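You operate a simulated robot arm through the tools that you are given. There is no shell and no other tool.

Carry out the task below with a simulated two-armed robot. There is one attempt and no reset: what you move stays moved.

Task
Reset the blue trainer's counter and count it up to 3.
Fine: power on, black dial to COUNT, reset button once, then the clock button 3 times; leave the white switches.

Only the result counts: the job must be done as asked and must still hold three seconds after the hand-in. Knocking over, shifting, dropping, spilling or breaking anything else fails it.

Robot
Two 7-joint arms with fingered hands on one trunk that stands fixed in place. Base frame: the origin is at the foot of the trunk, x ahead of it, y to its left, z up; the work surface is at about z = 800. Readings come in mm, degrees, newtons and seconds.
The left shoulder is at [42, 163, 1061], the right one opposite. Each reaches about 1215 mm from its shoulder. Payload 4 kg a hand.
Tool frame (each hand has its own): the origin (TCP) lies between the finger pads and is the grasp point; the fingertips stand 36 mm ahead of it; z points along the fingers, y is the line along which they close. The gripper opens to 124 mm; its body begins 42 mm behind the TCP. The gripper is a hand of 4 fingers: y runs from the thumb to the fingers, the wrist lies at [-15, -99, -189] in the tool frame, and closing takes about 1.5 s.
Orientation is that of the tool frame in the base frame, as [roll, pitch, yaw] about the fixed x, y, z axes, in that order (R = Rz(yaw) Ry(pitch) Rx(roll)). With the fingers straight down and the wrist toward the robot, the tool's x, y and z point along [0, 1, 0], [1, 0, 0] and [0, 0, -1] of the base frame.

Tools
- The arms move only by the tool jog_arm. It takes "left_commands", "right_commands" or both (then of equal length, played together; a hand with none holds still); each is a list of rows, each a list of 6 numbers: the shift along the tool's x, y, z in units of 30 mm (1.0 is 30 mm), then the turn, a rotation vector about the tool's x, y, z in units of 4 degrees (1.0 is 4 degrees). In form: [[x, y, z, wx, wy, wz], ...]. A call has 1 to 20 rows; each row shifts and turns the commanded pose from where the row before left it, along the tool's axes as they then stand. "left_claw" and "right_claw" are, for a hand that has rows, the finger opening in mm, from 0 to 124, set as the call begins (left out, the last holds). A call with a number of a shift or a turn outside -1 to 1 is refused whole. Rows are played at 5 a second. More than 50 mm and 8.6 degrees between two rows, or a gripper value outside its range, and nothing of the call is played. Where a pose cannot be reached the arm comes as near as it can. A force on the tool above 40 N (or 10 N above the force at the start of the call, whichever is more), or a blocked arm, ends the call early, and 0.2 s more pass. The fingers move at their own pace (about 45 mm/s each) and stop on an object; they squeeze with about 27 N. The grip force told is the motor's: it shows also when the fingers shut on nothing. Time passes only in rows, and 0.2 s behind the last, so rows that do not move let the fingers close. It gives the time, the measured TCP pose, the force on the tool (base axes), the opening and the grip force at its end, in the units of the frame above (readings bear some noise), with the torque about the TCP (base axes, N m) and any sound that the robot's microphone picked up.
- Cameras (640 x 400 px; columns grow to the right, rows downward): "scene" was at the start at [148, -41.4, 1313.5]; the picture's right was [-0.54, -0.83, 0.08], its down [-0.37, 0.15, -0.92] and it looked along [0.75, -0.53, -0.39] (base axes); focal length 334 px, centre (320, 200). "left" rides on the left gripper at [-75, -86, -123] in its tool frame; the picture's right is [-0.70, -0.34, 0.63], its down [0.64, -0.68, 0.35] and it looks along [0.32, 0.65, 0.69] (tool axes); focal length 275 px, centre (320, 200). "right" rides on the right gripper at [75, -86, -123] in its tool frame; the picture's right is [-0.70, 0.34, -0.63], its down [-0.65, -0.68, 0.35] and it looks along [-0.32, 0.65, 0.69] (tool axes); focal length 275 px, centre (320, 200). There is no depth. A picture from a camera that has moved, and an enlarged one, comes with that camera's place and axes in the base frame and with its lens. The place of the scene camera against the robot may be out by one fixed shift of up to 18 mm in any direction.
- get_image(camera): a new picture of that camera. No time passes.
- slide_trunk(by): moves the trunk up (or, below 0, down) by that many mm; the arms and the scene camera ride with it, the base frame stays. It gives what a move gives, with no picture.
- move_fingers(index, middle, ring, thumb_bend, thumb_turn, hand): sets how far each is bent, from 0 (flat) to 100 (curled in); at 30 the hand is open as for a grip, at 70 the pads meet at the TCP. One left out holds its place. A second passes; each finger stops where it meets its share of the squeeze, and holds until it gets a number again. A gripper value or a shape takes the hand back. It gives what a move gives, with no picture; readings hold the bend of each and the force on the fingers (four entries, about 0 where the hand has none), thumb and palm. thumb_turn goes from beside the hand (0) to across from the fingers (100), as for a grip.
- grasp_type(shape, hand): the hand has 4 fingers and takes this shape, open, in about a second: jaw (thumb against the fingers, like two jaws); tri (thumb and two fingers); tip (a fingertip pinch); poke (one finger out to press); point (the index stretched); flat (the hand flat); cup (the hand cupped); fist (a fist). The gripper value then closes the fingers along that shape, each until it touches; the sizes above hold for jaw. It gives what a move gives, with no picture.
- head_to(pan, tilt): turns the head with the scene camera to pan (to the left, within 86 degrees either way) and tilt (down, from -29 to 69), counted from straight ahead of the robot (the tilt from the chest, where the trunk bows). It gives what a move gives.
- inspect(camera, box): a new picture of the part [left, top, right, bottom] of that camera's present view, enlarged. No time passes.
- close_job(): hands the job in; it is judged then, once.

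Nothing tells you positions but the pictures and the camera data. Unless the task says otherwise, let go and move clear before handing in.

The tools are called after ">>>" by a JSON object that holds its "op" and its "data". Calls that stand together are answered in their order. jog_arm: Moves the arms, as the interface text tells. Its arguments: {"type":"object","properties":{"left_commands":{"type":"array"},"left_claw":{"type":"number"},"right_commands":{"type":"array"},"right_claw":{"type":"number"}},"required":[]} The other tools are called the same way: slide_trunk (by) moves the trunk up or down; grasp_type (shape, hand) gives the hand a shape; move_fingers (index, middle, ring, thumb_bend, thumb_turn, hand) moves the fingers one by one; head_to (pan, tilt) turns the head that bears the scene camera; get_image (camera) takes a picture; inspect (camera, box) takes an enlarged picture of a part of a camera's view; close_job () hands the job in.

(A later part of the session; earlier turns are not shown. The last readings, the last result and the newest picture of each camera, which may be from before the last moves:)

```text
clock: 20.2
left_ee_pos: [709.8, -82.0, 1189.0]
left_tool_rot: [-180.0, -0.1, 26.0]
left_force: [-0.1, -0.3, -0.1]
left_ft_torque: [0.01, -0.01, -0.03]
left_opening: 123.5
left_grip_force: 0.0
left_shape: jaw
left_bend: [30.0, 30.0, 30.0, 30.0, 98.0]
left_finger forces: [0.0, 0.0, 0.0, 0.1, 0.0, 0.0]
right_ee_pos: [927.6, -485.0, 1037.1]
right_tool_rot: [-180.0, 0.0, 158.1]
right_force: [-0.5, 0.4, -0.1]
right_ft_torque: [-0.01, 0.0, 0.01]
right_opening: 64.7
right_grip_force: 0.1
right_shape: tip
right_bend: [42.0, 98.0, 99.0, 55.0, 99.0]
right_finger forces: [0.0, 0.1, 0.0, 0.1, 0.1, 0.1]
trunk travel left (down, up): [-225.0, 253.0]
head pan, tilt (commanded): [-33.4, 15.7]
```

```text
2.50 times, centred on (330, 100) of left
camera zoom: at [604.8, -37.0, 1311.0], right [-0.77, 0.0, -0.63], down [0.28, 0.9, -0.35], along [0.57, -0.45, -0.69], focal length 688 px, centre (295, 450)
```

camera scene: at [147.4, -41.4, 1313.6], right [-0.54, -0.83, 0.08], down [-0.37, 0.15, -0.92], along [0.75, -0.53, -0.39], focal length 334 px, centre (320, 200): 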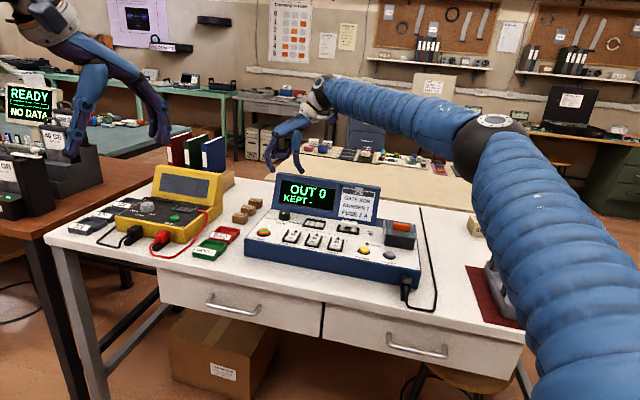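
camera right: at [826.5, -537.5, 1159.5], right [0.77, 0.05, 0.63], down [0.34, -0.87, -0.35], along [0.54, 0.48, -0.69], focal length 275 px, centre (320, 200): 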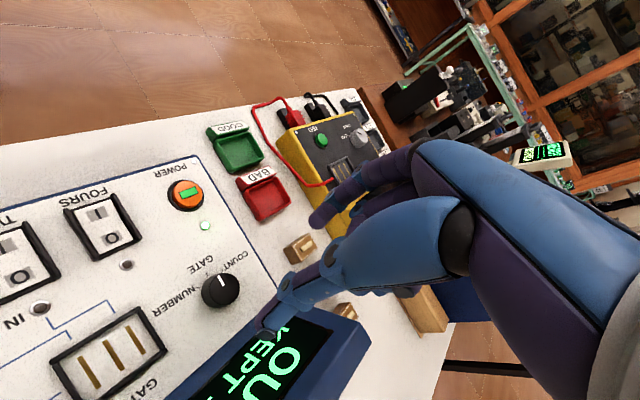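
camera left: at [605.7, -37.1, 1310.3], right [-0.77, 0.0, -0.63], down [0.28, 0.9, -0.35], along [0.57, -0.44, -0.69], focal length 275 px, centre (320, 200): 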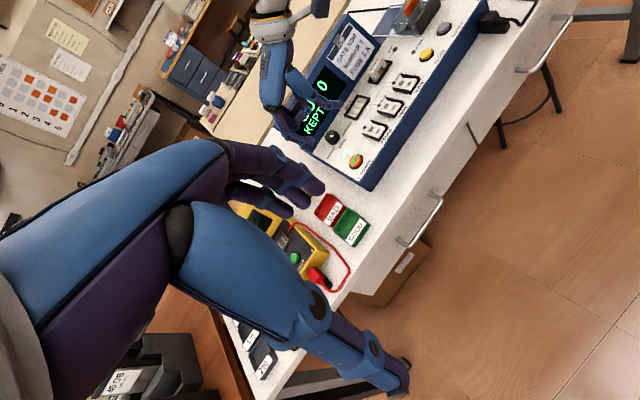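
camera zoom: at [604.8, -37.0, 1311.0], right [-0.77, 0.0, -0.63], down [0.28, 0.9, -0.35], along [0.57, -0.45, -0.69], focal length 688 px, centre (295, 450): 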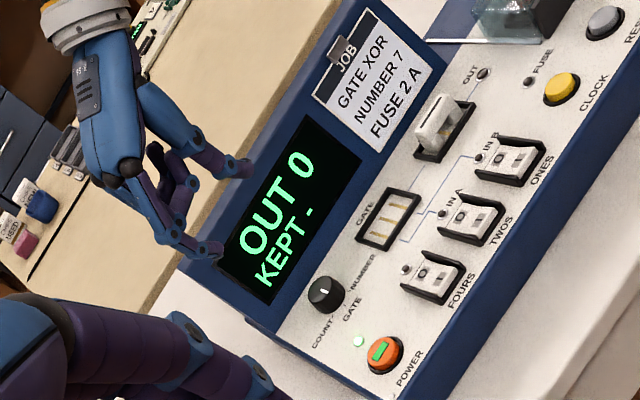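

I'll enlarge the right camera's view of the two tips to pin down the thumb.

>>> {"op": "inspect", "data": {"camera": "right", "box": [180, 170, 380, 350]}}

>>> {"op": "inspect", "data": {"camera": "left", "box": [260, 60, 360, 150]}}

>>> {"op": "inspect", "data": {"camera": "scene", "box": [240, 100, 340, 230]}}

```text
2.22 times, centred on (280, 260) of right
camera zoom: at [826.5, -537.5, 1159.5], right [0.77, 0.05, 0.63], down [0.34, -0.87, -0.35], along [0.54, 0.48, -0.69], focal length 612 px, centre (409, 67)
```

zoom: 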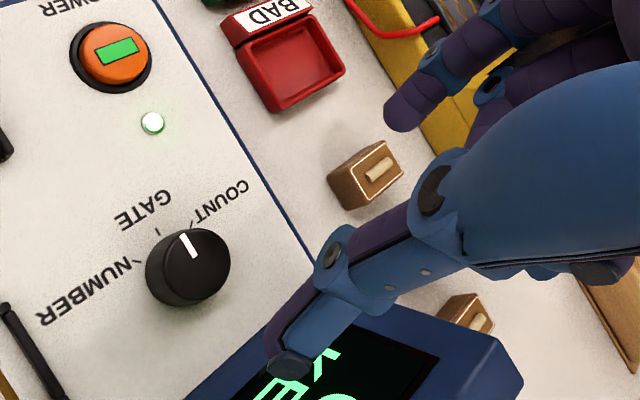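

```text
4.44 times, centred on (310, 105) of left
camera zoom: at [604.8, -37.0, 1311.0], right [-0.77, 0.0, -0.63], down [0.28, 0.9, -0.35], along [0.57, -0.45, -0.69], focal length 1224 px, centre (364, 622)
```

zoom: 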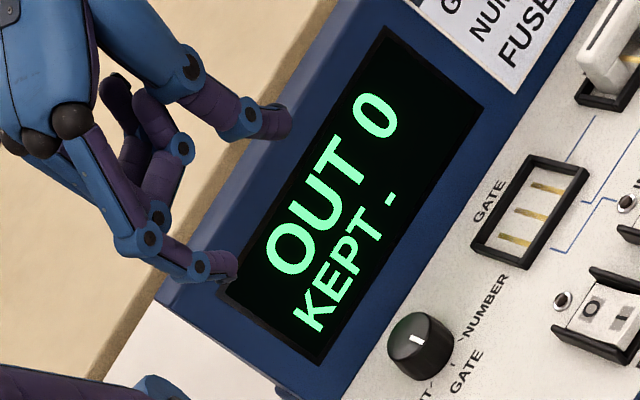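

```text
3.08 times, centred on (290, 165) of scene
camera zoom: at [147.4, -41.4, 1313.6], right [-0.54, -0.83, 0.08], down [-0.37, 0.15, -0.92], along [0.75, -0.53, -0.39], focal length 1026 px, centre (412, 308)
```

zoom: 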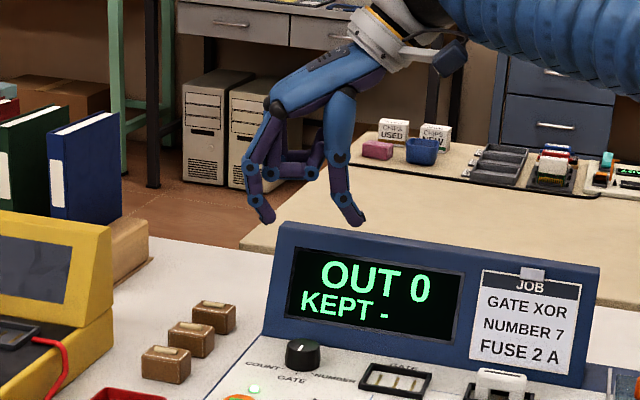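

The pinch centre is only about 3 mm from the dial axis, with the dial top at (929.5,-484.6,875.5). Before going down I'll check how close the display's face comes to the dial.

>>> {"op": "inspect", "data": {"camera": "left", "box": [290, 100, 370, 160]}}

>>> {"op": "inspect", "data": {"camera": "right", "box": [180, 240, 300, 340]}}

>>> {"op": "inspect", "data": {"camera": "scene", "box": [240, 180, 340, 240]}}

```text
6.67 times, centred on (330, 130) of left
camera zoom: at [604.8, -37.0, 1311.0], right [-0.77, 0.0, -0.63], down [0.28, 0.9, -0.35], along [0.57, -0.45, -0.69], focal length 1835 px, centre (253, 667)
```

zoom: 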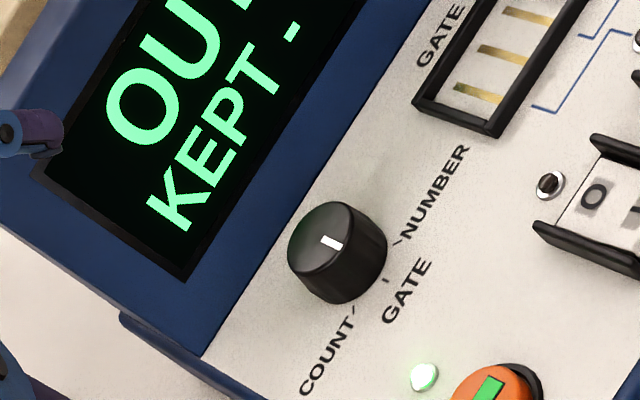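

```text
4.00 times, centred on (240, 290) of right
camera zoom: at [826.5, -537.5, 1159.5], right [0.77, 0.05, 0.63], down [0.34, -0.87, -0.35], along [0.54, 0.48, -0.69], focal length 1101 px, centre (640, -160)
```

zoom: 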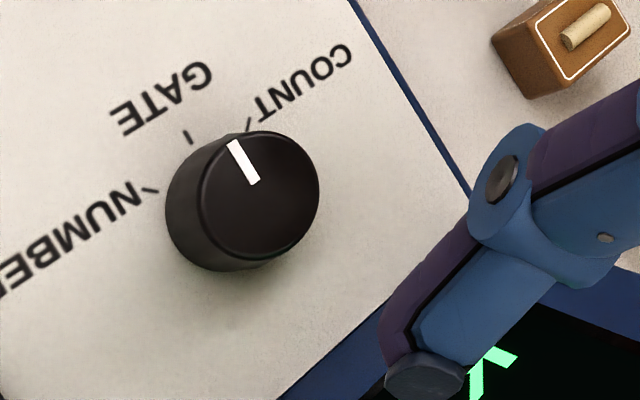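

```text
6.40 times, centred on (290, 210) of scene
camera zoom: at [147.4, -41.4, 1313.6], right [-0.54, -0.83, 0.08], down [-0.37, 0.15, -0.92], along [0.75, -0.53, -0.39], focal length 2135 px, centre (512, 136)
```

zoom: 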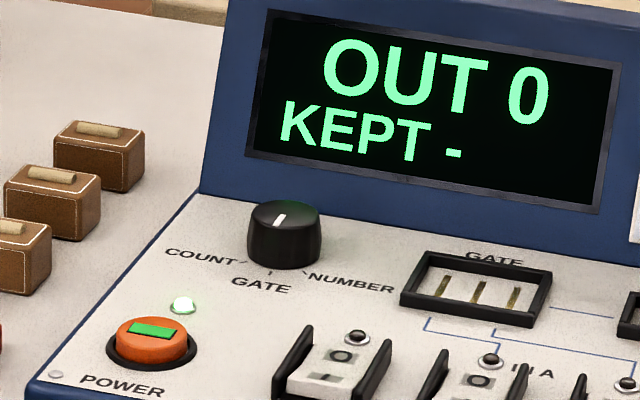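

The display face begins about 47 mm behind the dial, so there is room. The mark points squarely at GATE, and COUNT lies about 45° clockwise. I'll come down to just above the dial.

>>> {"op": "jog_arm", "data": {"right_commands": [[0, 0.022, 0.713, 0, 0, 0], [0, 0.022, 0.713, 0, 0, 0], [0, 0.022, 0.713, 0, 0, 0], [0, 0.022, 0.713, 0, 0, 0], [0, 0.022, 0.713, 0, 0, 0], [0, 0, 0, 0, 0, 0]]}}

>>> {"op": "inspect", "data": {"camera": "right", "box": [180, 170, 380, 350]}}

>>> {"op": "inspect", "data": {"camera": "left", "box": [270, 80, 370, 160]}}

>>> {"op": "inspect", "data": {"camera": "scene", "box": [240, 150, 340, 240]}}

```text
clock: 21.6
left_ee_pos: [710.9, -79.9, 1189.1]
left_tool_rot: [180.0, -0.1, 26.1]
left_force: [0.0, 0.2, -0.7]
left_ft_torque: [-0.02, 0.0, 0.0]
left_opening: 123.8
left_grip_force: 0.0
left_shape: jaw
left_bend: [30.0, 30.0, 30.0, 30.0, 98.0]
left_finger forces: [0.0, 0.1, 0.0, 0.2, 0.0, 0.0]
right_ee_pos: [929.6, -482.8, 928.4]
right_tool_rot: [179.9, 0.0, 158.0]
right_force: [0.1, 0.6, -0.2]
right_ft_torque: [-0.01, -0.02, -0.04]
right_opening: 64.8
right_grip_force: 0.1
right_shape: tip
right_bend: [42.0, 98.0, 99.0, 55.0, 99.0]
right_finger forces: [0.0, 0.0, 0.0, 0.0, 0.0, 0.0]
trunk travel left (down, up): [-225.0, 253.0]
head pan, tilt (commanded): [-33.4, 15.7]
```

```text
2.22 times, centred on (280, 260) of right
camera zoom: at [828.6, -534.1, 1051.2], right [0.77, 0.05, 0.63], down [0.34, -0.87, -0.35], along [0.54, 0.48, -0.69], focal length 612 px, centre (409, 67)
```

zoom: 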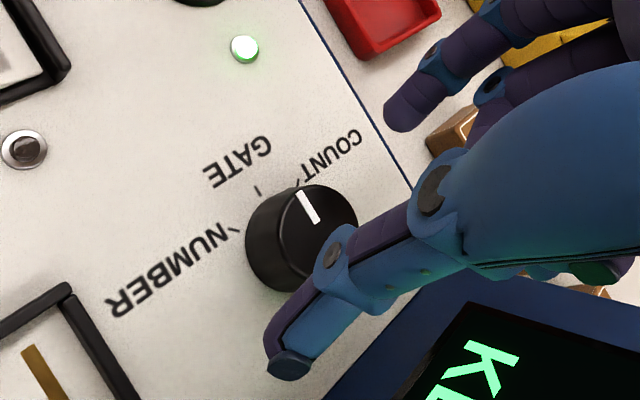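

```text
5.00 times, centred on (320, 120) of left
camera zoom: at [605.2, -36.9, 1310.7], right [-0.77, 0.0, -0.63], down [0.28, 0.9, -0.35], along [0.57, -0.45, -0.69], focal length 1376 px, centre (320, 600)
```

zoom: 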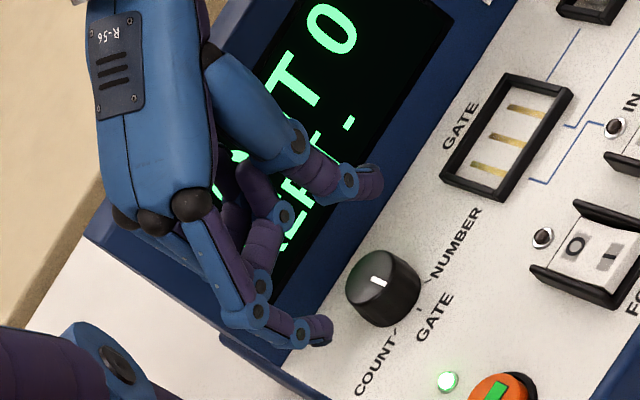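

```text
4.44 times, centred on (290, 195) of scene
camera zoom: at [147.9, -41.2, 1313.6], right [-0.54, -0.83, 0.08], down [-0.37, 0.15, -0.92], along [0.75, -0.53, -0.39], focal length 1482 px, centre (453, 222)
```

zoom: 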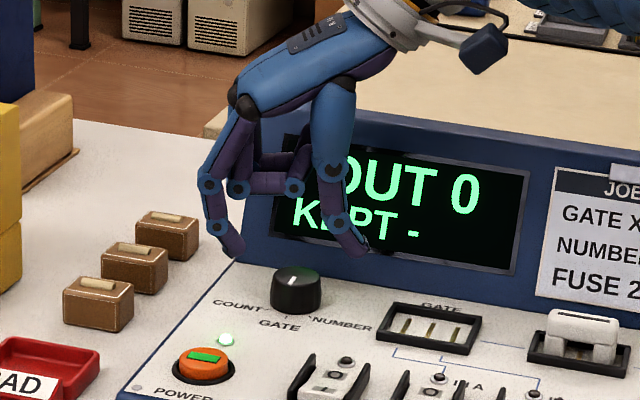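

The tips straddle the dial, centred within about a millimetre. I'll descend 28 mm so they come alongside it.

>>> {"op": "jog_arm", "data": {"right_commands": [[0, 0, 0.31, 0, 0, 0], [0, 0, 0.31, 0, 0, 0], [0, 0, 0.31, 0, 0, 0], [0, 0, 0, 0, 0, 0]]}}

>>> {"op": "inspect", "data": {"camera": "right", "box": [180, 170, 380, 350]}}

>>> {"op": "inspect", "data": {"camera": "left", "box": [270, 80, 370, 160]}}

>>> {"op": "inspect", "data": {"camera": "scene", "box": [250, 170, 330, 240]}}

```text
clock: 22.6
left_ee_pos: [710.9, -79.8, 1188.6]
left_tool_rot: [-179.9, 0.0, 26.0]
left_force: [-0.7, -1.4, 0.0]
left_ft_torque: [0.02, 0.01, -0.03]
left_opening: 123.6
left_grip_force: 0.0
left_shape: jaw
left_bend: [30.0, 30.0, 30.0, 30.0, 98.0]
left_finger forces: [0.0, 0.1, 0.0, 0.0, 0.1, 0.0]
right_ee_pos: [930.2, -482.5, 901.0]
right_tool_rot: [179.9, -0.1, 158.0]
right_force: [-0.7, 0.1, -0.1]
right_ft_torque: [0.03, 0.03, 0.0]
right_opening: 64.9
right_grip_force: 0.0
right_shape: tip
right_bend: [42.0, 98.0, 99.0, 55.0, 99.0]
right_finger forces: [0.0, 0.0, 0.0, 0.0, 0.0, 0.0]
trunk travel left (down, up): [-225.0, 253.0]
head pan, tilt (commanded): [-33.4, 15.7]
```

```text
2.22 times, centred on (280, 260) of right
camera zoom: at [828.7, -534.1, 1023.7], right [0.77, 0.05, 0.63], down [0.34, -0.87, -0.35], along [0.54, 0.48, -0.69], focal length 612 px, centre (409, 67)
```

zoom: 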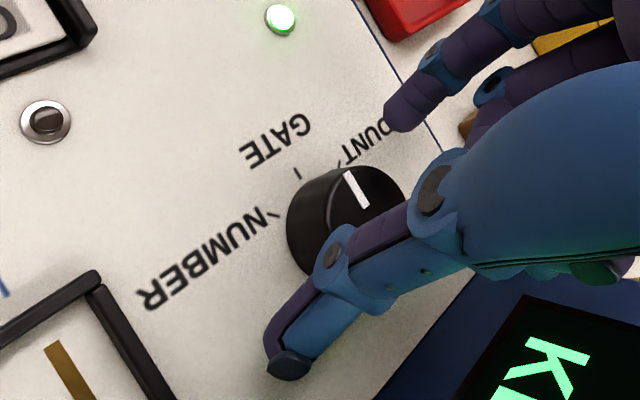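

```text
5.00 times, centred on (320, 120) of left
camera zoom: at [605.4, -36.8, 1310.5], right [-0.77, 0.0, -0.63], down [0.28, 0.9, -0.35], along [0.57, -0.44, -0.69], focal length 1376 px, centre (320, 600)
```

zoom: 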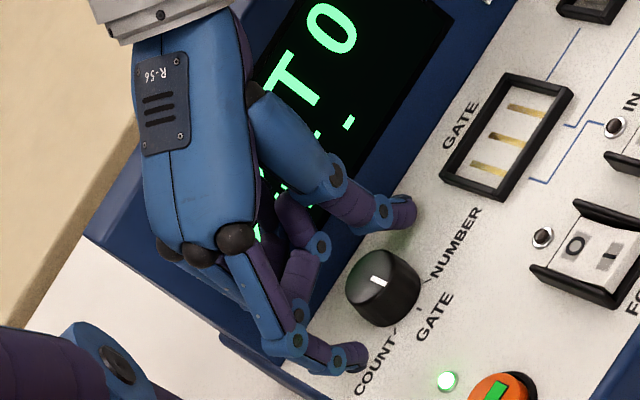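

```text
5.71 times, centred on (290, 205) of scene
camera zoom: at [148.0, -41.3, 1313.5], right [-0.54, -0.83, 0.08], down [-0.37, 0.15, -0.92], along [0.75, -0.53, -0.39], focal length 1906 px, centre (491, 171)
```

zoom: 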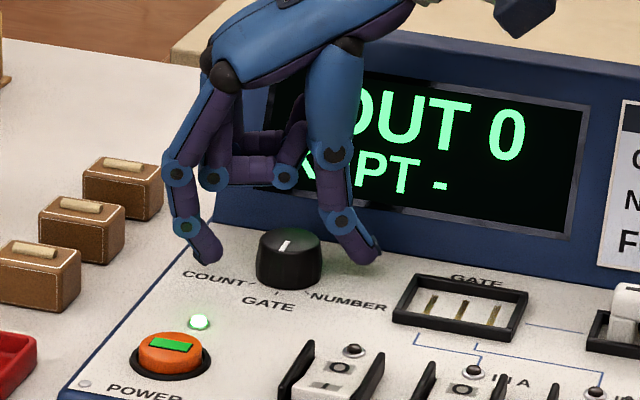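

Index on the left and thumb on the right are both level with the dial and clear of the panel. I'll close gently onto it.

>>> {"op": "jog_arm", "data": {"right_commands": [[0, 0, 0, 0, 0, 0], [0, 0, 0, 0, 0, 0], [0, 0, 0, 0, 0, 0], [0, 0, 0, 0, 0, 0], [0, 0, 0, 0, 0, 0], [0, 0, 0, 0, 0, 0]], "right_claw": 24}}

>>> {"op": "inspect", "data": {"camera": "right", "box": [180, 170, 380, 350]}}

>>> {"op": "inspect", "data": {"camera": "left", "box": [270, 80, 370, 160]}}

>>> {"op": "inspect", "data": {"camera": "scene", "box": [250, 170, 330, 240]}}

```text
clock: 24.0
left_ee_pos: [710.1, -80.9, 1187.8]
left_tool_rot: [-180.0, 0.0, 26.0]
left_force: [-1.0, -1.3, 0.1]
left_ft_torque: [0.01, 0.04, -0.03]
left_opening: 123.6
left_grip_force: 0.1
left_shape: jaw
left_bend: [30.0, 30.0, 30.0, 30.0, 98.0]
left_finger forces: [0.1, 0.0, 0.1, 0.0, 0.1, 0.0]
right_ee_pos: [928.6, -481.8, 902.3]
right_tool_rot: [180.0, 0.0, 158.0]
right_force: [-3.0, -0.3, 2.2]
right_ft_torque: [-0.05, 0.1, -0.02]
right_opening: 29.4
right_grip_force: 27.0
right_shape: tip
right_bend: [60.0, 100.0, 100.0, 62.0, 100.0]
right_finger forces: [24.2, 0.0, 0.0, 0.1, 26.0, 0.0]
trunk travel left (down, up): [-225.0, 253.0]
head pan, tilt (commanded): [-33.4, 15.7]
```

```text
2.22 times, centred on (280, 260) of right
camera zoom: at [828.4, -534.1, 1024.1], right [0.77, 0.05, 0.63], down [0.34, -0.87, -0.35], along [0.54, 0.48, -0.69], focal length 612 px, centre (409, 67)
```

zoom: 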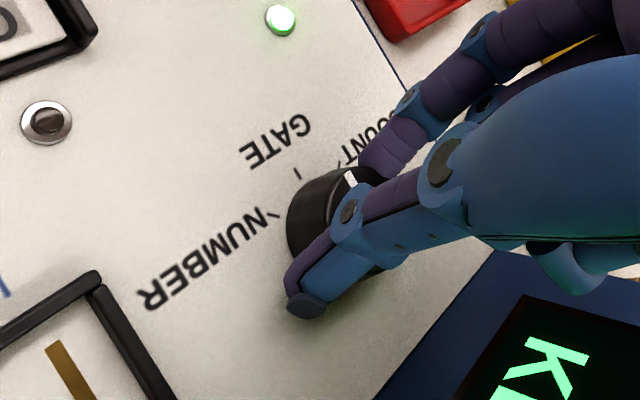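

```text
5.00 times, centred on (320, 120) of left
camera zoom: at [605.1, -36.9, 1310.7], right [-0.77, 0.0, -0.63], down [0.28, 0.9, -0.35], along [0.57, -0.45, -0.69], focal length 1376 px, centre (320, 600)
```

zoom: 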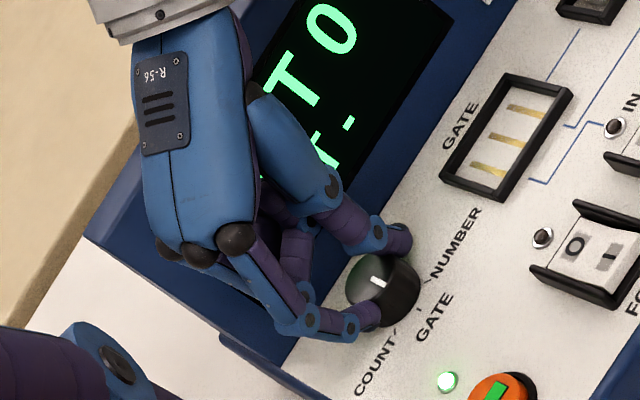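

```text
5.71 times, centred on (290, 205) of scene
camera zoom: at [147.7, -41.2, 1313.5], right [-0.54, -0.83, 0.08], down [-0.37, 0.15, -0.92], along [0.75, -0.53, -0.39], focal length 1906 px, centre (491, 171)
```

zoom: 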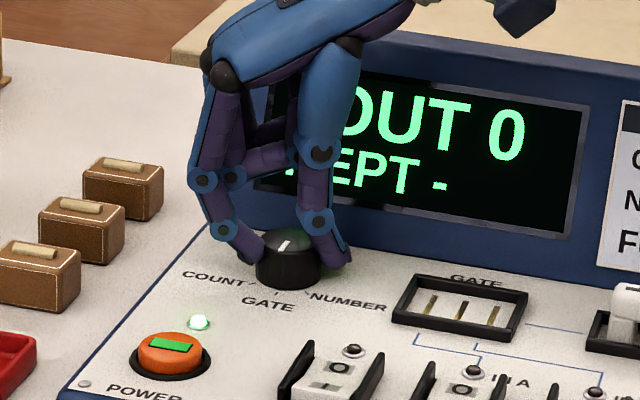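

I have the dial gripped: 29 mm opening, balanced forces, almost no side force, and the trainer hasn't moved. I'll now turn it clockwise about its axis by 44° and read the dial and display.

>>> {"op": "jog_arm", "data": {"right_commands": [[-0.005, 0.004, 0, 0, 0, 1], [-0.005, 0.004, 0, 0, 0, 1], [-0.005, 0.004, 0, 0, 0, 1], [-0.005, 0.004, 0, 0, 0, 1], [-0.005, 0.004, 0, 0, 0, 1], [-0.005, 0.004, 0, 0, 0, 1], [-0.005, 0.004, 0, 0, 0, 1], [-0.005, 0.004, 0, 0, 0, 1], [-0.005, 0.004, 0, 0, 0, 1], [-0.005, 0.004, 0, 0, 0, 1], [-0.005, 0.004, 0, 0, 0, 1], [0, 0, 0, 0, 0, 0]]}}

>>> {"op": "inspect", "data": {"camera": "scene", "box": [230, 160, 390, 260]}}

>>> {"op": "inspect", "data": {"camera": "left", "box": [270, 80, 370, 160]}}

>>> {"op": "inspect", "data": {"camera": "right", "box": [180, 130, 380, 310]}}

```text
clock: 26.6
left_ee_pos: [710.7, -80.2, 1187.8]
left_tool_rot: [180.0, 0.1, 25.9]
left_force: [0.3, 0.0, -0.5]
left_ft_torque: [0.0, 0.01, 0.02]
left_opening: 123.6
left_grip_force: 0.0
left_shape: jaw
left_bend: [30.0, 30.0, 30.0, 30.0, 98.0]
left_finger forces: [0.0, 0.0, 0.0, 0.0, 0.0, 0.1]
right_ee_pos: [930.6, -481.2, 903.5]
right_tool_rot: [-179.9, 0.0, 113.9]
right_force: [4.8, -0.7, 1.9]
right_ft_torque: [0.02, -0.15, 0.04]
right_opening: 28.0
right_grip_force: 27.3
right_shape: tip
right_bend: [60.0, 100.0, 100.0, 62.0, 100.0]
right_finger forces: [27.6, 0.1, 0.1, 0.0, 22.8, 0.0]
trunk travel left (down, up): [-225.0, 253.0]
head pan, tilt (commanded): [-33.4, 15.7]
```

```text
4.00 times, centred on (310, 210) of scene
camera zoom: at [148.3, -41.3, 1313.4], right [-0.54, -0.83, 0.08], down [-0.37, 0.15, -0.92], along [0.75, -0.53, -0.39], focal length 1334 px, centre (360, 160)
```

zoom: 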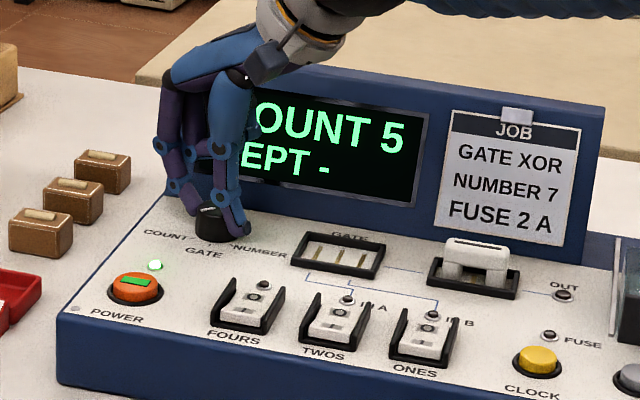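

```text
5.00 times, centred on (320, 120) of left
camera zoom: at [605.7, -36.9, 1310.4], right [-0.77, 0.0, -0.63], down [0.28, 0.9, -0.35], along [0.57, -0.44, -0.69], focal length 1376 px, centre (320, 600)
```

zoom: 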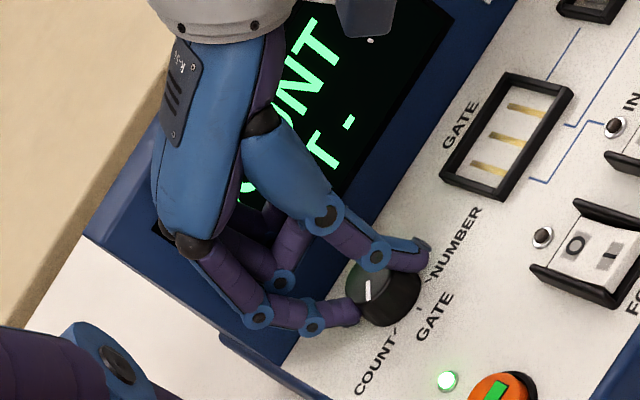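

```text
2.22 times, centred on (280, 220) of right
camera zoom: at [822.4, -447.9, 1024.5], right [0.59, -0.5, 0.63], down [-0.36, -0.87, -0.35], along [0.72, -0.02, -0.69], focal length 612 px, centre (409, 156)
```

zoom: 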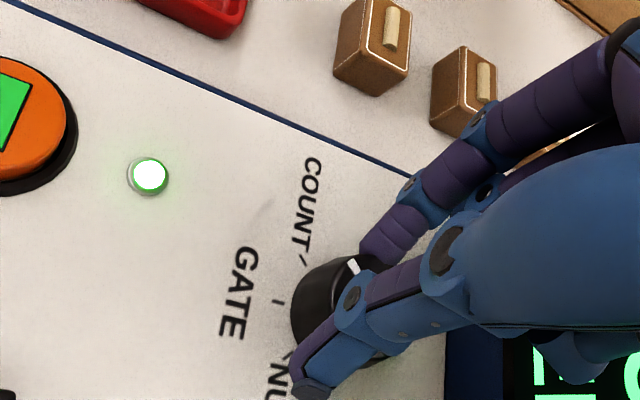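

The display now reads "COUNT 5", so the dial is at COUNT. I'll open the fingers in place and check that the dial stays put and how its mark lines up.

>>> {"op": "jog_arm", "data": {"right_commands": [[0, 0, 0, 0, 0, 0], [0, 0, 0, 0, 0, 0], [0, 0, 0, 0, 0, 0], [0, 0, 0, 0, 0, 0], [0, 0, 0, 0, 0, 0], [0, 0, 0, 0, 0, 0]], "right_claw": 66}}

>>> {"op": "inspect", "data": {"camera": "scene", "box": [230, 160, 390, 260]}}

>>> {"op": "inspect", "data": {"camera": "left", "box": [290, 100, 370, 160]}}

>>> {"op": "inspect", "data": {"camera": "right", "box": [180, 130, 380, 310]}}

```text
clock: 28.0
left_ee_pos: [710.5, -80.6, 1188.8]
left_tool_rot: [180.0, 0.0, 26.0]
left_force: [1.0, -0.1, -0.3]
left_ft_torque: [-0.02, 0.02, -0.01]
left_opening: 123.6
left_grip_force: 0.1
left_shape: jaw
left_bend: [30.0, 30.0, 30.0, 30.0, 98.0]
left_finger forces: [0.0, 0.0, 0.0, 0.0, 0.0, 0.0]
right_ee_pos: [928.8, -480.6, 902.8]
right_tool_rot: [-179.9, 0.0, 114.0]
right_force: [-0.1, 0.1, 0.1]
right_ft_torque: [0.01, 0.03, -0.01]
right_opening: 65.6
right_grip_force: 0.1
right_shape: tip
right_bend: [41.0, 98.0, 99.0, 55.0, 99.0]
right_finger forces: [0.0, 0.0, 0.0, 0.1, 0.0, 0.0]
trunk travel left (down, up): [-225.0, 253.0]
head pan, tilt (commanded): [-33.4, 15.7]
```

```text
4.00 times, centred on (310, 210) of scene
camera zoom: at [148.2, -41.3, 1313.4], right [-0.54, -0.83, 0.08], down [-0.37, 0.15, -0.92], along [0.75, -0.53, -0.39], focal length 1334 px, centre (360, 160)
```

zoom: 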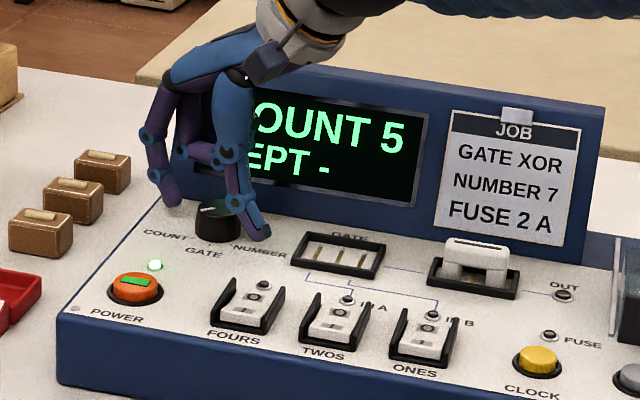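

```text
6.67 times, centred on (330, 130) of left
camera zoom: at [605.6, -36.9, 1310.4], right [-0.77, 0.0, -0.63], down [0.28, 0.9, -0.35], along [0.57, -0.44, -0.69], focal length 1835 px, centre (253, 667)
```

zoom: 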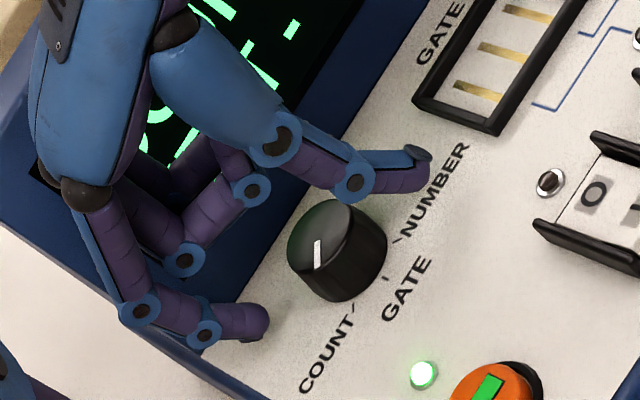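

```text
2.22 times, centred on (280, 220) of right
camera zoom: at [822.3, -447.9, 1024.5], right [0.59, -0.5, 0.63], down [-0.36, -0.87, -0.35], along [0.72, -0.02, -0.69], focal length 612 px, centre (409, 156)
```

zoom: 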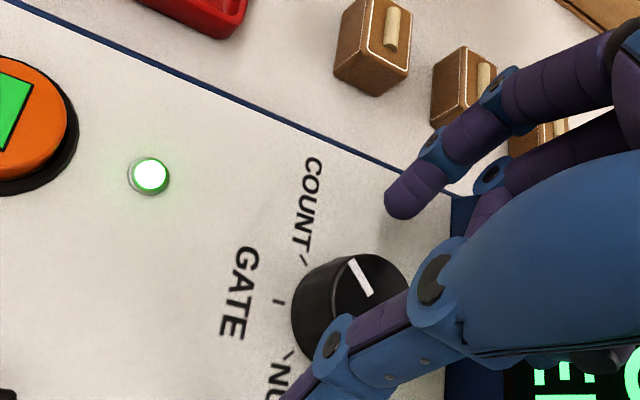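

The mark now points along the COUNT tick, and the display holds "COUNT 5". I'll lift clear, then go back to the poking shape that worked before.

>>> {"op": "jog_arm", "data": {"right_commands": [[0, 0, -0.5, 0, 0, 0], [0, 0, -1, 0, 0, 0], [0, 0, -1, 0, 0, 0], [0, 0, -1, 0, 0, 0], [0, 0, -1, 0, 0, 0], [0, 0, 0, 0, 0, 0]]}}

>>> {"op": "grasp_type", "data": {"hand": "right", "shape": "poke"}}

>>> {"op": "move_fingers", "data": {"hand": "right", "index": 50, "middle": 100, "ring": 100}}

>>> {"op": "jog_arm", "data": {"right_commands": [[0, 0, 0, 0, 0, 1], [0, 0, 0, 0, 0, 1], [0, 0, 0, 0, 0, 1], [0, 0, 0, 0, 0, 1], [0, 0, 0, 0, 0, 1], [0, 0, 0, 0, 0, 1], [0, 0, 0, 0, 0, 1], [0, 0, 0, 0, 0, 1], [0, 0, 0, 0, 0, 1], [0, 0, 0, 0, 0, 1], [0, 0, 0, 0, 0, 1], [0, 0, 0, 0, 0, 1], [0, 0, 0, 0, 0, 1], [0, 0, 0, 0, 0, 1], [0, 0, 0, 0, 0, 1], [0, 0, 0, 0, 0, 1], [0, 0, 0, 0, 0, 1], [0, 0, 0, 0, 0, 0]]}}

>>> {"op": "get_image", "data": {"camera": "scene"}}

>>> {"op": "inspect", "data": {"camera": "left", "box": [220, 0, 480, 180]}}

```text
clock: 29.4
left_ee_pos: [711.0, -81.2, 1187.3]
left_tool_rot: [-179.9, 0.0, 26.0]
left_force: [1.0, 1.1, -0.8]
left_ft_torque: [-0.01, 0.02, 0.03]
left_opening: 123.7
left_grip_force: 0.0
left_shape: jaw
left_bend: [30.0, 30.0, 30.0, 30.0, 98.0]
left_finger forces: [0.0, 0.1, 0.0, 0.0, 0.0, 0.0]
right_ee_pos: [930.5, -482.2, 1037.4]
right_tool_rot: [-179.9, -0.1, 114.0]
right_force: [1.1, -0.1, 0.0]
right_ft_torque: [0.03, -0.02, 0.0]
right_opening: 65.5
right_grip_force: 0.0
right_shape: tip
right_bend: [41.0, 98.0, 99.0, 55.0, 99.0]
right_finger forces: [0.0, 0.1, 0.0, 0.0, 0.0, 0.0]
trunk travel left (down, up): [-225.0, 253.0]
head pan, tilt (commanded): [-33.4, 15.7]
```

```text
clock: 30.3
left_ee_pos: [710.5, -80.3, 1187.9]
left_tool_rot: [180.0, 0.0, 26.0]
left_force: [-0.8, 0.4, -0.4]
left_ft_torque: [0.02, 0.01, 0.02]
left_opening: 123.6
left_grip_force: 0.0
left_shape: jaw
left_bend: [30.0, 30.0, 30.0, 30.0, 98.0]
left_finger forces: [0.0, 0.0, 0.1, 0.0, 0.0, 0.0]
right_ee_pos: [932.2, -481.6, 1037.0]
right_tool_rot: [-179.9, 0.0, 114.0]
right_force: [-0.1, 0.3, 0.2]
right_ft_torque: [0.01, -0.01, -0.01]
right_opening: 0.2
right_grip_force: 0.0
right_shape: poke
right_bend: [70.0, 70.0, 99.0, 0.0, 100.0]
right_finger forces: [0.0, 0.0, 0.0, 0.1, 0.0, 0.0]
trunk travel left (down, up): [-225.0, 253.0]
head pan, tilt (commanded): [-33.4, 15.7]
```

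```text
clock: 31.3
left_ee_pos: [710.2, -81.2, 1186.5]
left_tool_rot: [180.0, 0.0, 26.0]
left_force: [0.3, -0.6, 0.2]
left_ft_torque: [0.02, 0.03, 0.01]
left_opening: 123.8
left_grip_force: 0.0
left_shape: jaw
left_bend: [30.0, 30.0, 30.0, 30.0, 98.0]
left_finger forces: [0.0, 0.0, 0.0, 0.0, 0.0, 0.0]
right_ee_pos: [931.2, -481.5, 1037.1]
right_tool_rot: [-179.9, 0.0, 114.1]
right_force: [0.7, -0.2, 0.4]
right_ft_torque: [-0.03, 0.04, -0.01]
right_opening: 50.3
right_grip_force: 0.0
right_shape: fingers
right_bend: [50.0, 100.0, 100.0, 0.0, 100.0]
right_finger forces: [0.0, 0.0, 0.0, 0.0, 0.0, 0.1]
trunk travel left (down, up): [-225.0, 253.0]
head pan, tilt (commanded): [-33.4, 15.7]
```

```text
clock: 35.1
left_ee_pos: [711.0, -79.9, 1189.0]
left_tool_rot: [179.9, 0.1, 26.0]
left_force: [0.4, 0.7, 0.0]
left_ft_torque: [-0.02, -0.02, -0.03]
left_opening: 123.7
left_grip_force: 0.1
left_shape: jaw
left_bend: [30.0, 30.0, 30.0, 30.0, 98.0]
left_finger forces: [0.0, 0.0, 0.0, 0.0, 0.0, 0.0]
right_ee_pos: [929.9, -481.3, 1038.4]
right_tool_rot: [180.0, 0.0, 46.0]
right_force: [0.1, -0.5, -0.1]
right_ft_torque: [-0.01, -0.01, 0.0]
right_opening: 50.4
right_grip_force: 0.1
right_shape: fingers
right_bend: [50.0, 100.0, 100.0, 0.0, 100.0]
right_finger forces: [0.0, 0.1, 0.1, 0.0, 0.0, 0.1]
trunk travel left (down, up): [-225.0, 253.0]
head pan, tilt (commanded): [-33.4, 15.7]
```

```text
taken
camera scene: at [148.0, -41.3, 1313.5], right [-0.54, -0.83, 0.08], down [-0.37, 0.15, -0.92], along [0.75, -0.53, -0.39], focal length 334 px, centre (320, 200)
```

scene: 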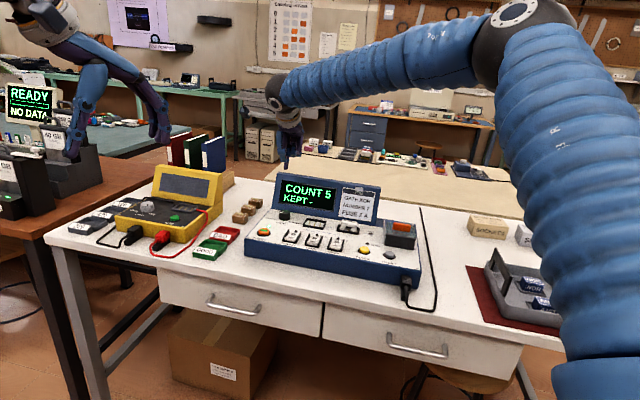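

```text
2.22 times, centred on (350, 90) of left
camera zoom: at [605.4, -36.9, 1310.5], right [-0.77, 0.0, -0.63], down [0.28, 0.9, -0.35], along [0.57, -0.44, -0.69], focal length 612 px, centre (253, 444)
```

zoom: 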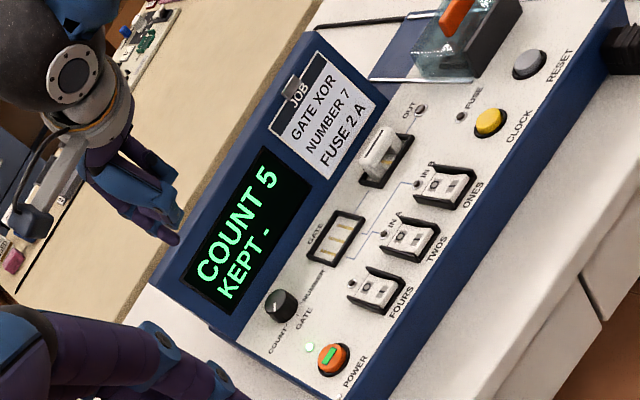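

"COUNT 5" holds and the hand is clear above. I'll carry the index tip over RESET at the same height.

>>> {"op": "jog_arm", "data": {"right_commands": [[-0.982, -0.436, 0, 0, 0, 0], [-0.982, -0.436, 0, 0, 0, 0], [-0.982, -0.436, 0, 0, 0, 0], [-0.982, -0.436, 0, 0, 0, 0], [-0.982, -0.436, 0, 0, 0, 0], [-0.982, -0.436, 0, 0, 0, 0], [-0.982, -0.436, 0, 0, 0, 0], [-0.982, -0.436, 0, 0, 0, 0], [-0.982, -0.436, 0, 0, 0, 0], [-0.982, -0.436, 0, 0, 0, 0], [-0.982, -0.436, 0, 0, 0, 0], [0, 0, 0, 0, 0, 0]]}}

>>> {"op": "get_image", "data": {"camera": "scene"}}

>>> {"op": "get_image", "data": {"camera": "right"}}

>>> {"op": "get_image", "data": {"camera": "left"}}

```text
clock: 37.7
left_ee_pos: [711.7, -79.4, 1188.0]
left_tool_rot: [-180.0, 0.0, 26.0]
left_force: [0.1, 0.5, 0.6]
left_ft_torque: [0.03, 0.01, 0.0]
left_opening: 123.4
left_grip_force: 0.0
left_shape: jaw
left_bend: [30.0, 30.0, 30.0, 30.0, 98.0]
left_finger forces: [0.1, 0.0, 0.0, 0.1, 0.1, 0.1]
right_ee_pos: [602.0, -614.9, 1036.6]
right_tool_rot: [-180.0, 0.2, 46.1]
right_force: [-0.1, -0.4, -0.2]
right_ft_torque: [0.0, 0.01, -0.02]
right_opening: 50.3
right_grip_force: 0.0
right_shape: fingers
right_bend: [50.0, 100.0, 100.0, 0.0, 100.0]
right_finger forces: [0.0, 0.1, 0.0, 0.0, 0.0, 0.0]
trunk travel left (down, up): [-225.0, 253.0]
head pan, tilt (commanded): [-33.4, 15.7]
```

```text
taken
camera scene: at [148.6, -40.5, 1313.4], right [-0.54, -0.83, 0.08], down [-0.37, 0.15, -0.92], along [0.75, -0.53, -0.39], focal length 334 px, centre (320, 200)
```

scene: 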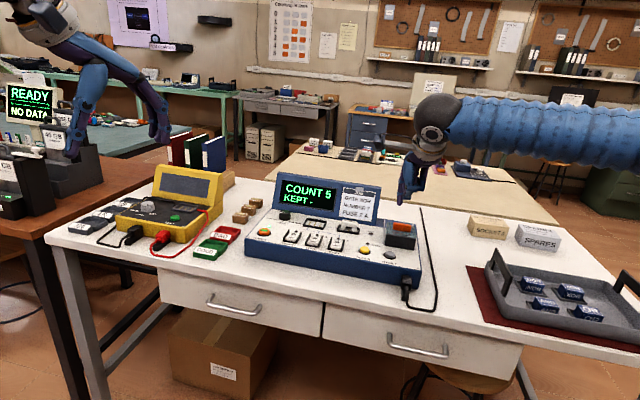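

```text
taken
camera right: at [592.6, -501.3, 1159.8], right [-0.24, -0.73, 0.63], down [-0.94, 0.01, -0.34], along [0.25, -0.68, -0.69], focal length 275 px, centre (320, 200)
```

right: 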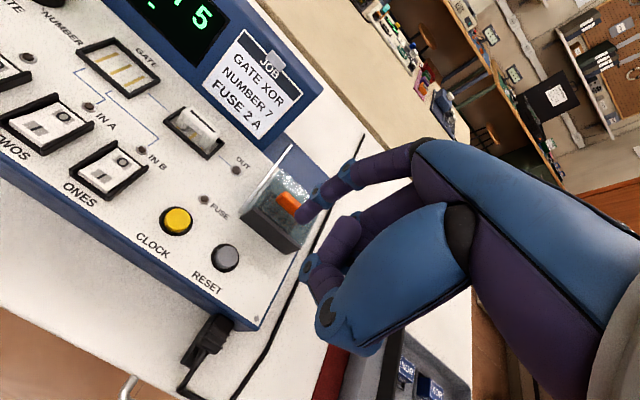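

```text
taken
camera left: at [606.1, -36.0, 1310.1], right [-0.77, 0.0, -0.63], down [0.28, 0.9, -0.35], along [0.57, -0.45, -0.69], focal length 275 px, centre (320, 200)
```

left: 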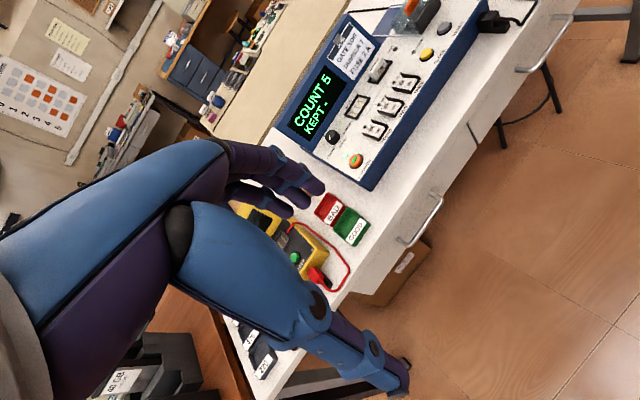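

The tip is roughly over RESET. The fuse holder stands about 50 mm behind it, so I'll come down partway and check clearance.

>>> {"op": "jog_arm", "data": {"right_commands": [[0, 0, 0.85, 0, 0, 0], [0, 0, 0.85, 0, 0, 0], [0, 0, 0.85, 0, 0, 0], [0, 0, 0, 0, 0, 0]]}}

>>> {"op": "inspect", "data": {"camera": "scene", "box": [340, 130, 460, 280]}}

>>> {"op": "inspect", "data": {"camera": "right", "box": [180, 130, 380, 310]}}

>>> {"op": "inspect", "data": {"camera": "left", "box": [360, 0, 520, 100]}}

```text
clock: 38.7
left_ee_pos: [710.0, -82.0, 1189.3]
left_tool_rot: [180.0, 0.1, 25.9]
left_force: [-0.4, -0.4, 0.1]
left_ft_torque: [0.0, 0.02, -0.02]
left_opening: 123.5
left_grip_force: 0.1
left_shape: jaw
left_bend: [30.0, 30.0, 30.0, 30.0, 98.0]
left_finger forces: [0.0, 0.0, 0.0, 0.0, 0.0, 0.0]
right_ee_pos: [602.4, -615.8, 960.8]
right_tool_rot: [179.9, -0.1, 45.9]
right_force: [-0.3, -0.2, -0.3]
right_ft_torque: [-0.01, -0.05, -0.01]
right_opening: 50.6
right_grip_force: 0.0
right_shape: fingers
right_bend: [50.0, 100.0, 100.0, 0.0, 100.0]
right_finger forces: [0.0, 0.0, 0.1, 0.1, 0.1, 0.1]
trunk travel left (down, up): [-225.0, 253.0]
head pan, tilt (commanded): [-33.4, 15.7]
```

```text
2.67 times, centred on (400, 205) of scene
camera zoom: at [147.6, -41.0, 1313.6], right [-0.54, -0.83, 0.08], down [-0.37, 0.15, -0.92], along [0.75, -0.53, -0.39], focal length 890 px, centre (107, 187)
```

zoom: 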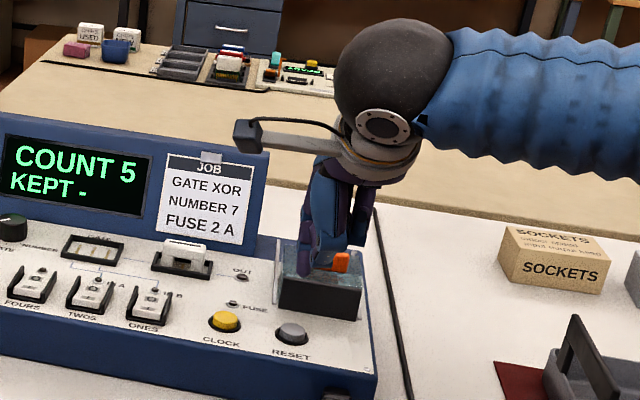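

```text
2.22 times, centred on (280, 220) of right
camera zoom: at [592.4, -501.8, 1082.9], right [-0.24, -0.73, 0.63], down [-0.94, 0.01, -0.35], along [0.25, -0.68, -0.69], focal length 612 px, centre (409, 156)
```

zoom: 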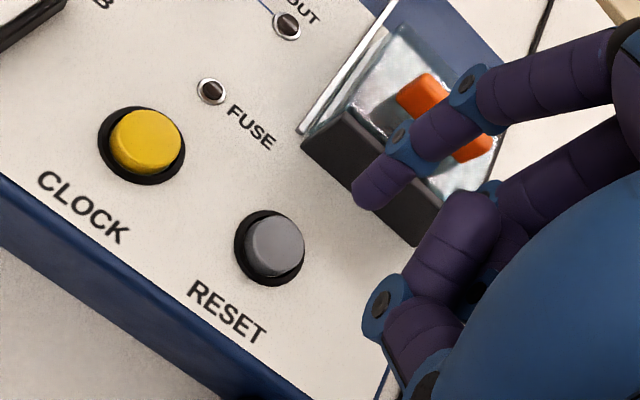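

```text
4.00 times, centred on (440, 50) of left
camera zoom: at [605.0, -36.5, 1310.9], right [-0.77, 0.0, -0.63], down [0.28, 0.9, -0.35], along [0.57, -0.45, -0.69], focal length 1101 px, centre (-160, 800)
```

zoom: 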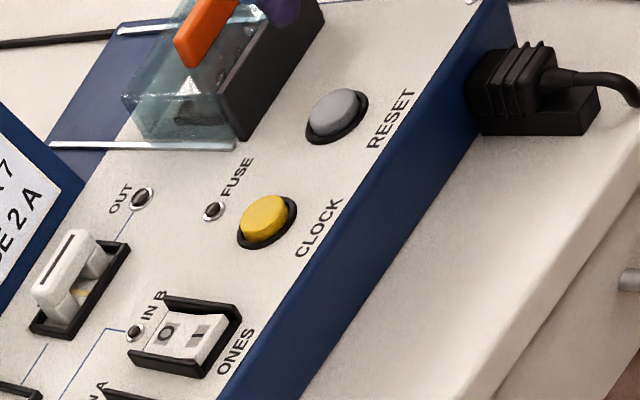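

I'll enlarge the fingertip and fuse holder from the scene camera to judge the gap.

>>> {"op": "inspect", "data": {"camera": "scene", "box": [380, 170, 450, 270]}}

>>> {"op": "inspect", "data": {"camera": "left", "box": [380, 0, 480, 60]}}

```text
4.00 times, centred on (415, 220) of scene
camera zoom: at [147.6, -41.0, 1313.6], right [-0.54, -0.83, 0.08], down [-0.37, 0.15, -0.92], along [0.75, -0.53, -0.39], focal length 1334 px, centre (-60, 120)
```

zoom: 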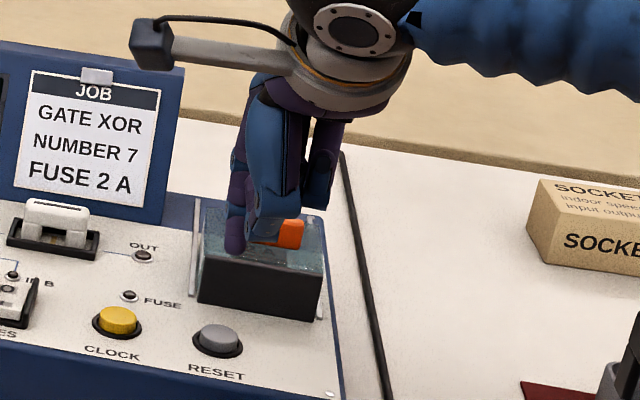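

```text
6.40 times, centred on (430, 30) of left
camera zoom: at [605.0, -36.5, 1310.9], right [-0.77, 0.0, -0.63], down [0.28, 0.9, -0.35], along [0.57, -0.45, -0.69], focal length 1762 px, centre (-384, 1288)
```

zoom: 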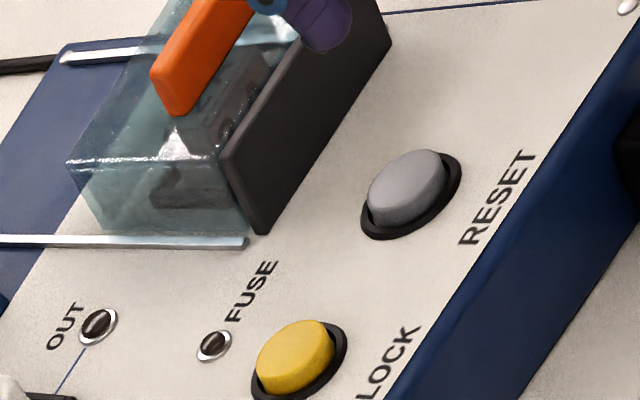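

All three cameras agree that the tip is 5 mm too far back and the fuse holder is clear. I'll shift 5.5 mm forward and come down 40 mm, which is about 15 mm short of contact.

>>> {"op": "jog_arm", "data": {"right_commands": [[0.02, -0.18, 0.33, 0, 0, 0], [0, 0, 0.5, 0, 0, 0], [0, 0, 0.5, 0, 0, 0], [0, 0, 0, 0, 0, 0]]}}

>>> {"op": "inspect", "data": {"camera": "scene", "box": [380, 170, 450, 270]}}

>>> {"op": "inspect", "data": {"camera": "left", "box": [380, 0, 480, 60]}}

>>> {"op": "inspect", "data": {"camera": "right", "box": [180, 130, 380, 310]}}

```text
clock: 39.7
left_ee_pos: [710.7, -79.6, 1188.1]
left_tool_rot: [-180.0, 0.1, 25.9]
left_force: [0.2, 0.5, 0.8]
left_ft_torque: [-0.02, 0.01, -0.01]
left_opening: 123.7
left_grip_force: 0.1
left_shape: jaw
left_bend: [30.0, 30.0, 30.0, 30.0, 98.0]
left_finger forces: [0.0, 0.1, 0.0, 0.0, 0.0, 0.0]
right_ee_pos: [598.6, -611.1, 921.9]
right_tool_rot: [-180.0, 0.1, 46.1]
right_force: [0.2, 0.2, 0.1]
right_ft_torque: [-0.02, -0.01, 0.01]
right_opening: 50.6
right_grip_force: 0.0
right_shape: fingers
right_bend: [50.0, 100.0, 100.0, 0.0, 100.0]
right_finger forces: [0.0, 0.0, 0.0, 0.0, 0.0, 0.1]
trunk travel left (down, up): [-225.0, 253.0]
head pan, tilt (commanded): [-33.4, 15.7]
```

```text
4.00 times, centred on (415, 220) of scene
camera zoom: at [147.9, -41.2, 1313.5], right [-0.54, -0.83, 0.08], down [-0.37, 0.15, -0.92], along [0.75, -0.53, -0.39], focal length 1334 px, centre (-60, 120)
```

zoom: 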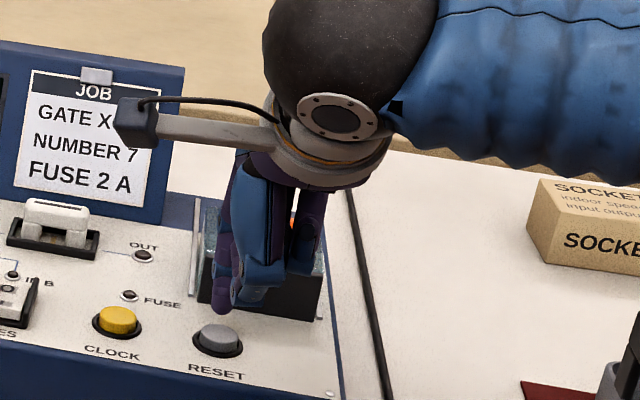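

```text
6.40 times, centred on (430, 30) of left
camera zoom: at [605.3, -36.8, 1310.7], right [-0.77, 0.0, -0.63], down [0.28, 0.9, -0.35], along [0.57, -0.45, -0.69], focal length 1762 px, centre (-384, 1288)
```

zoom: 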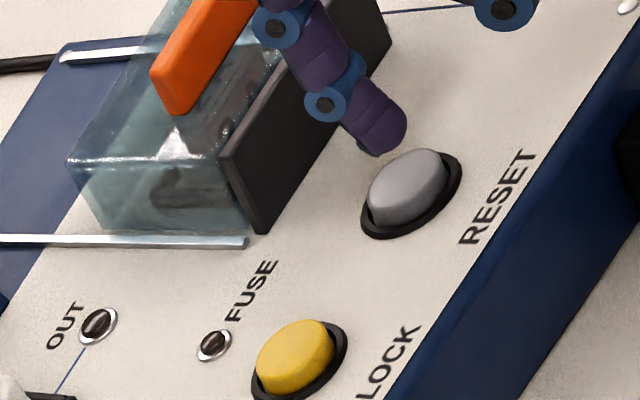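

```text
2.22 times, centred on (280, 220) of right
camera zoom: at [589.6, -497.2, 1042.6], right [-0.24, -0.73, 0.63], down [-0.94, 0.01, -0.34], along [0.25, -0.68, -0.69], focal length 612 px, centre (409, 156)
```

zoom: 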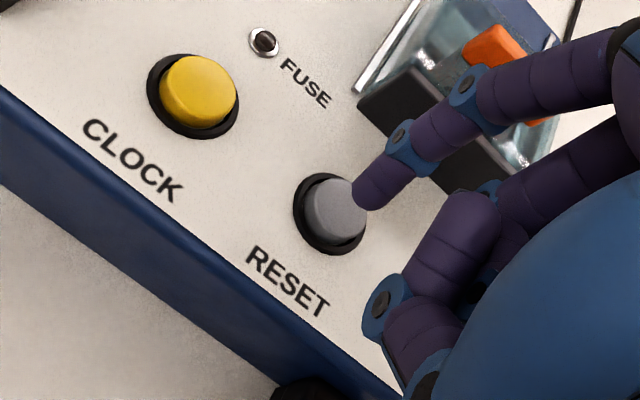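

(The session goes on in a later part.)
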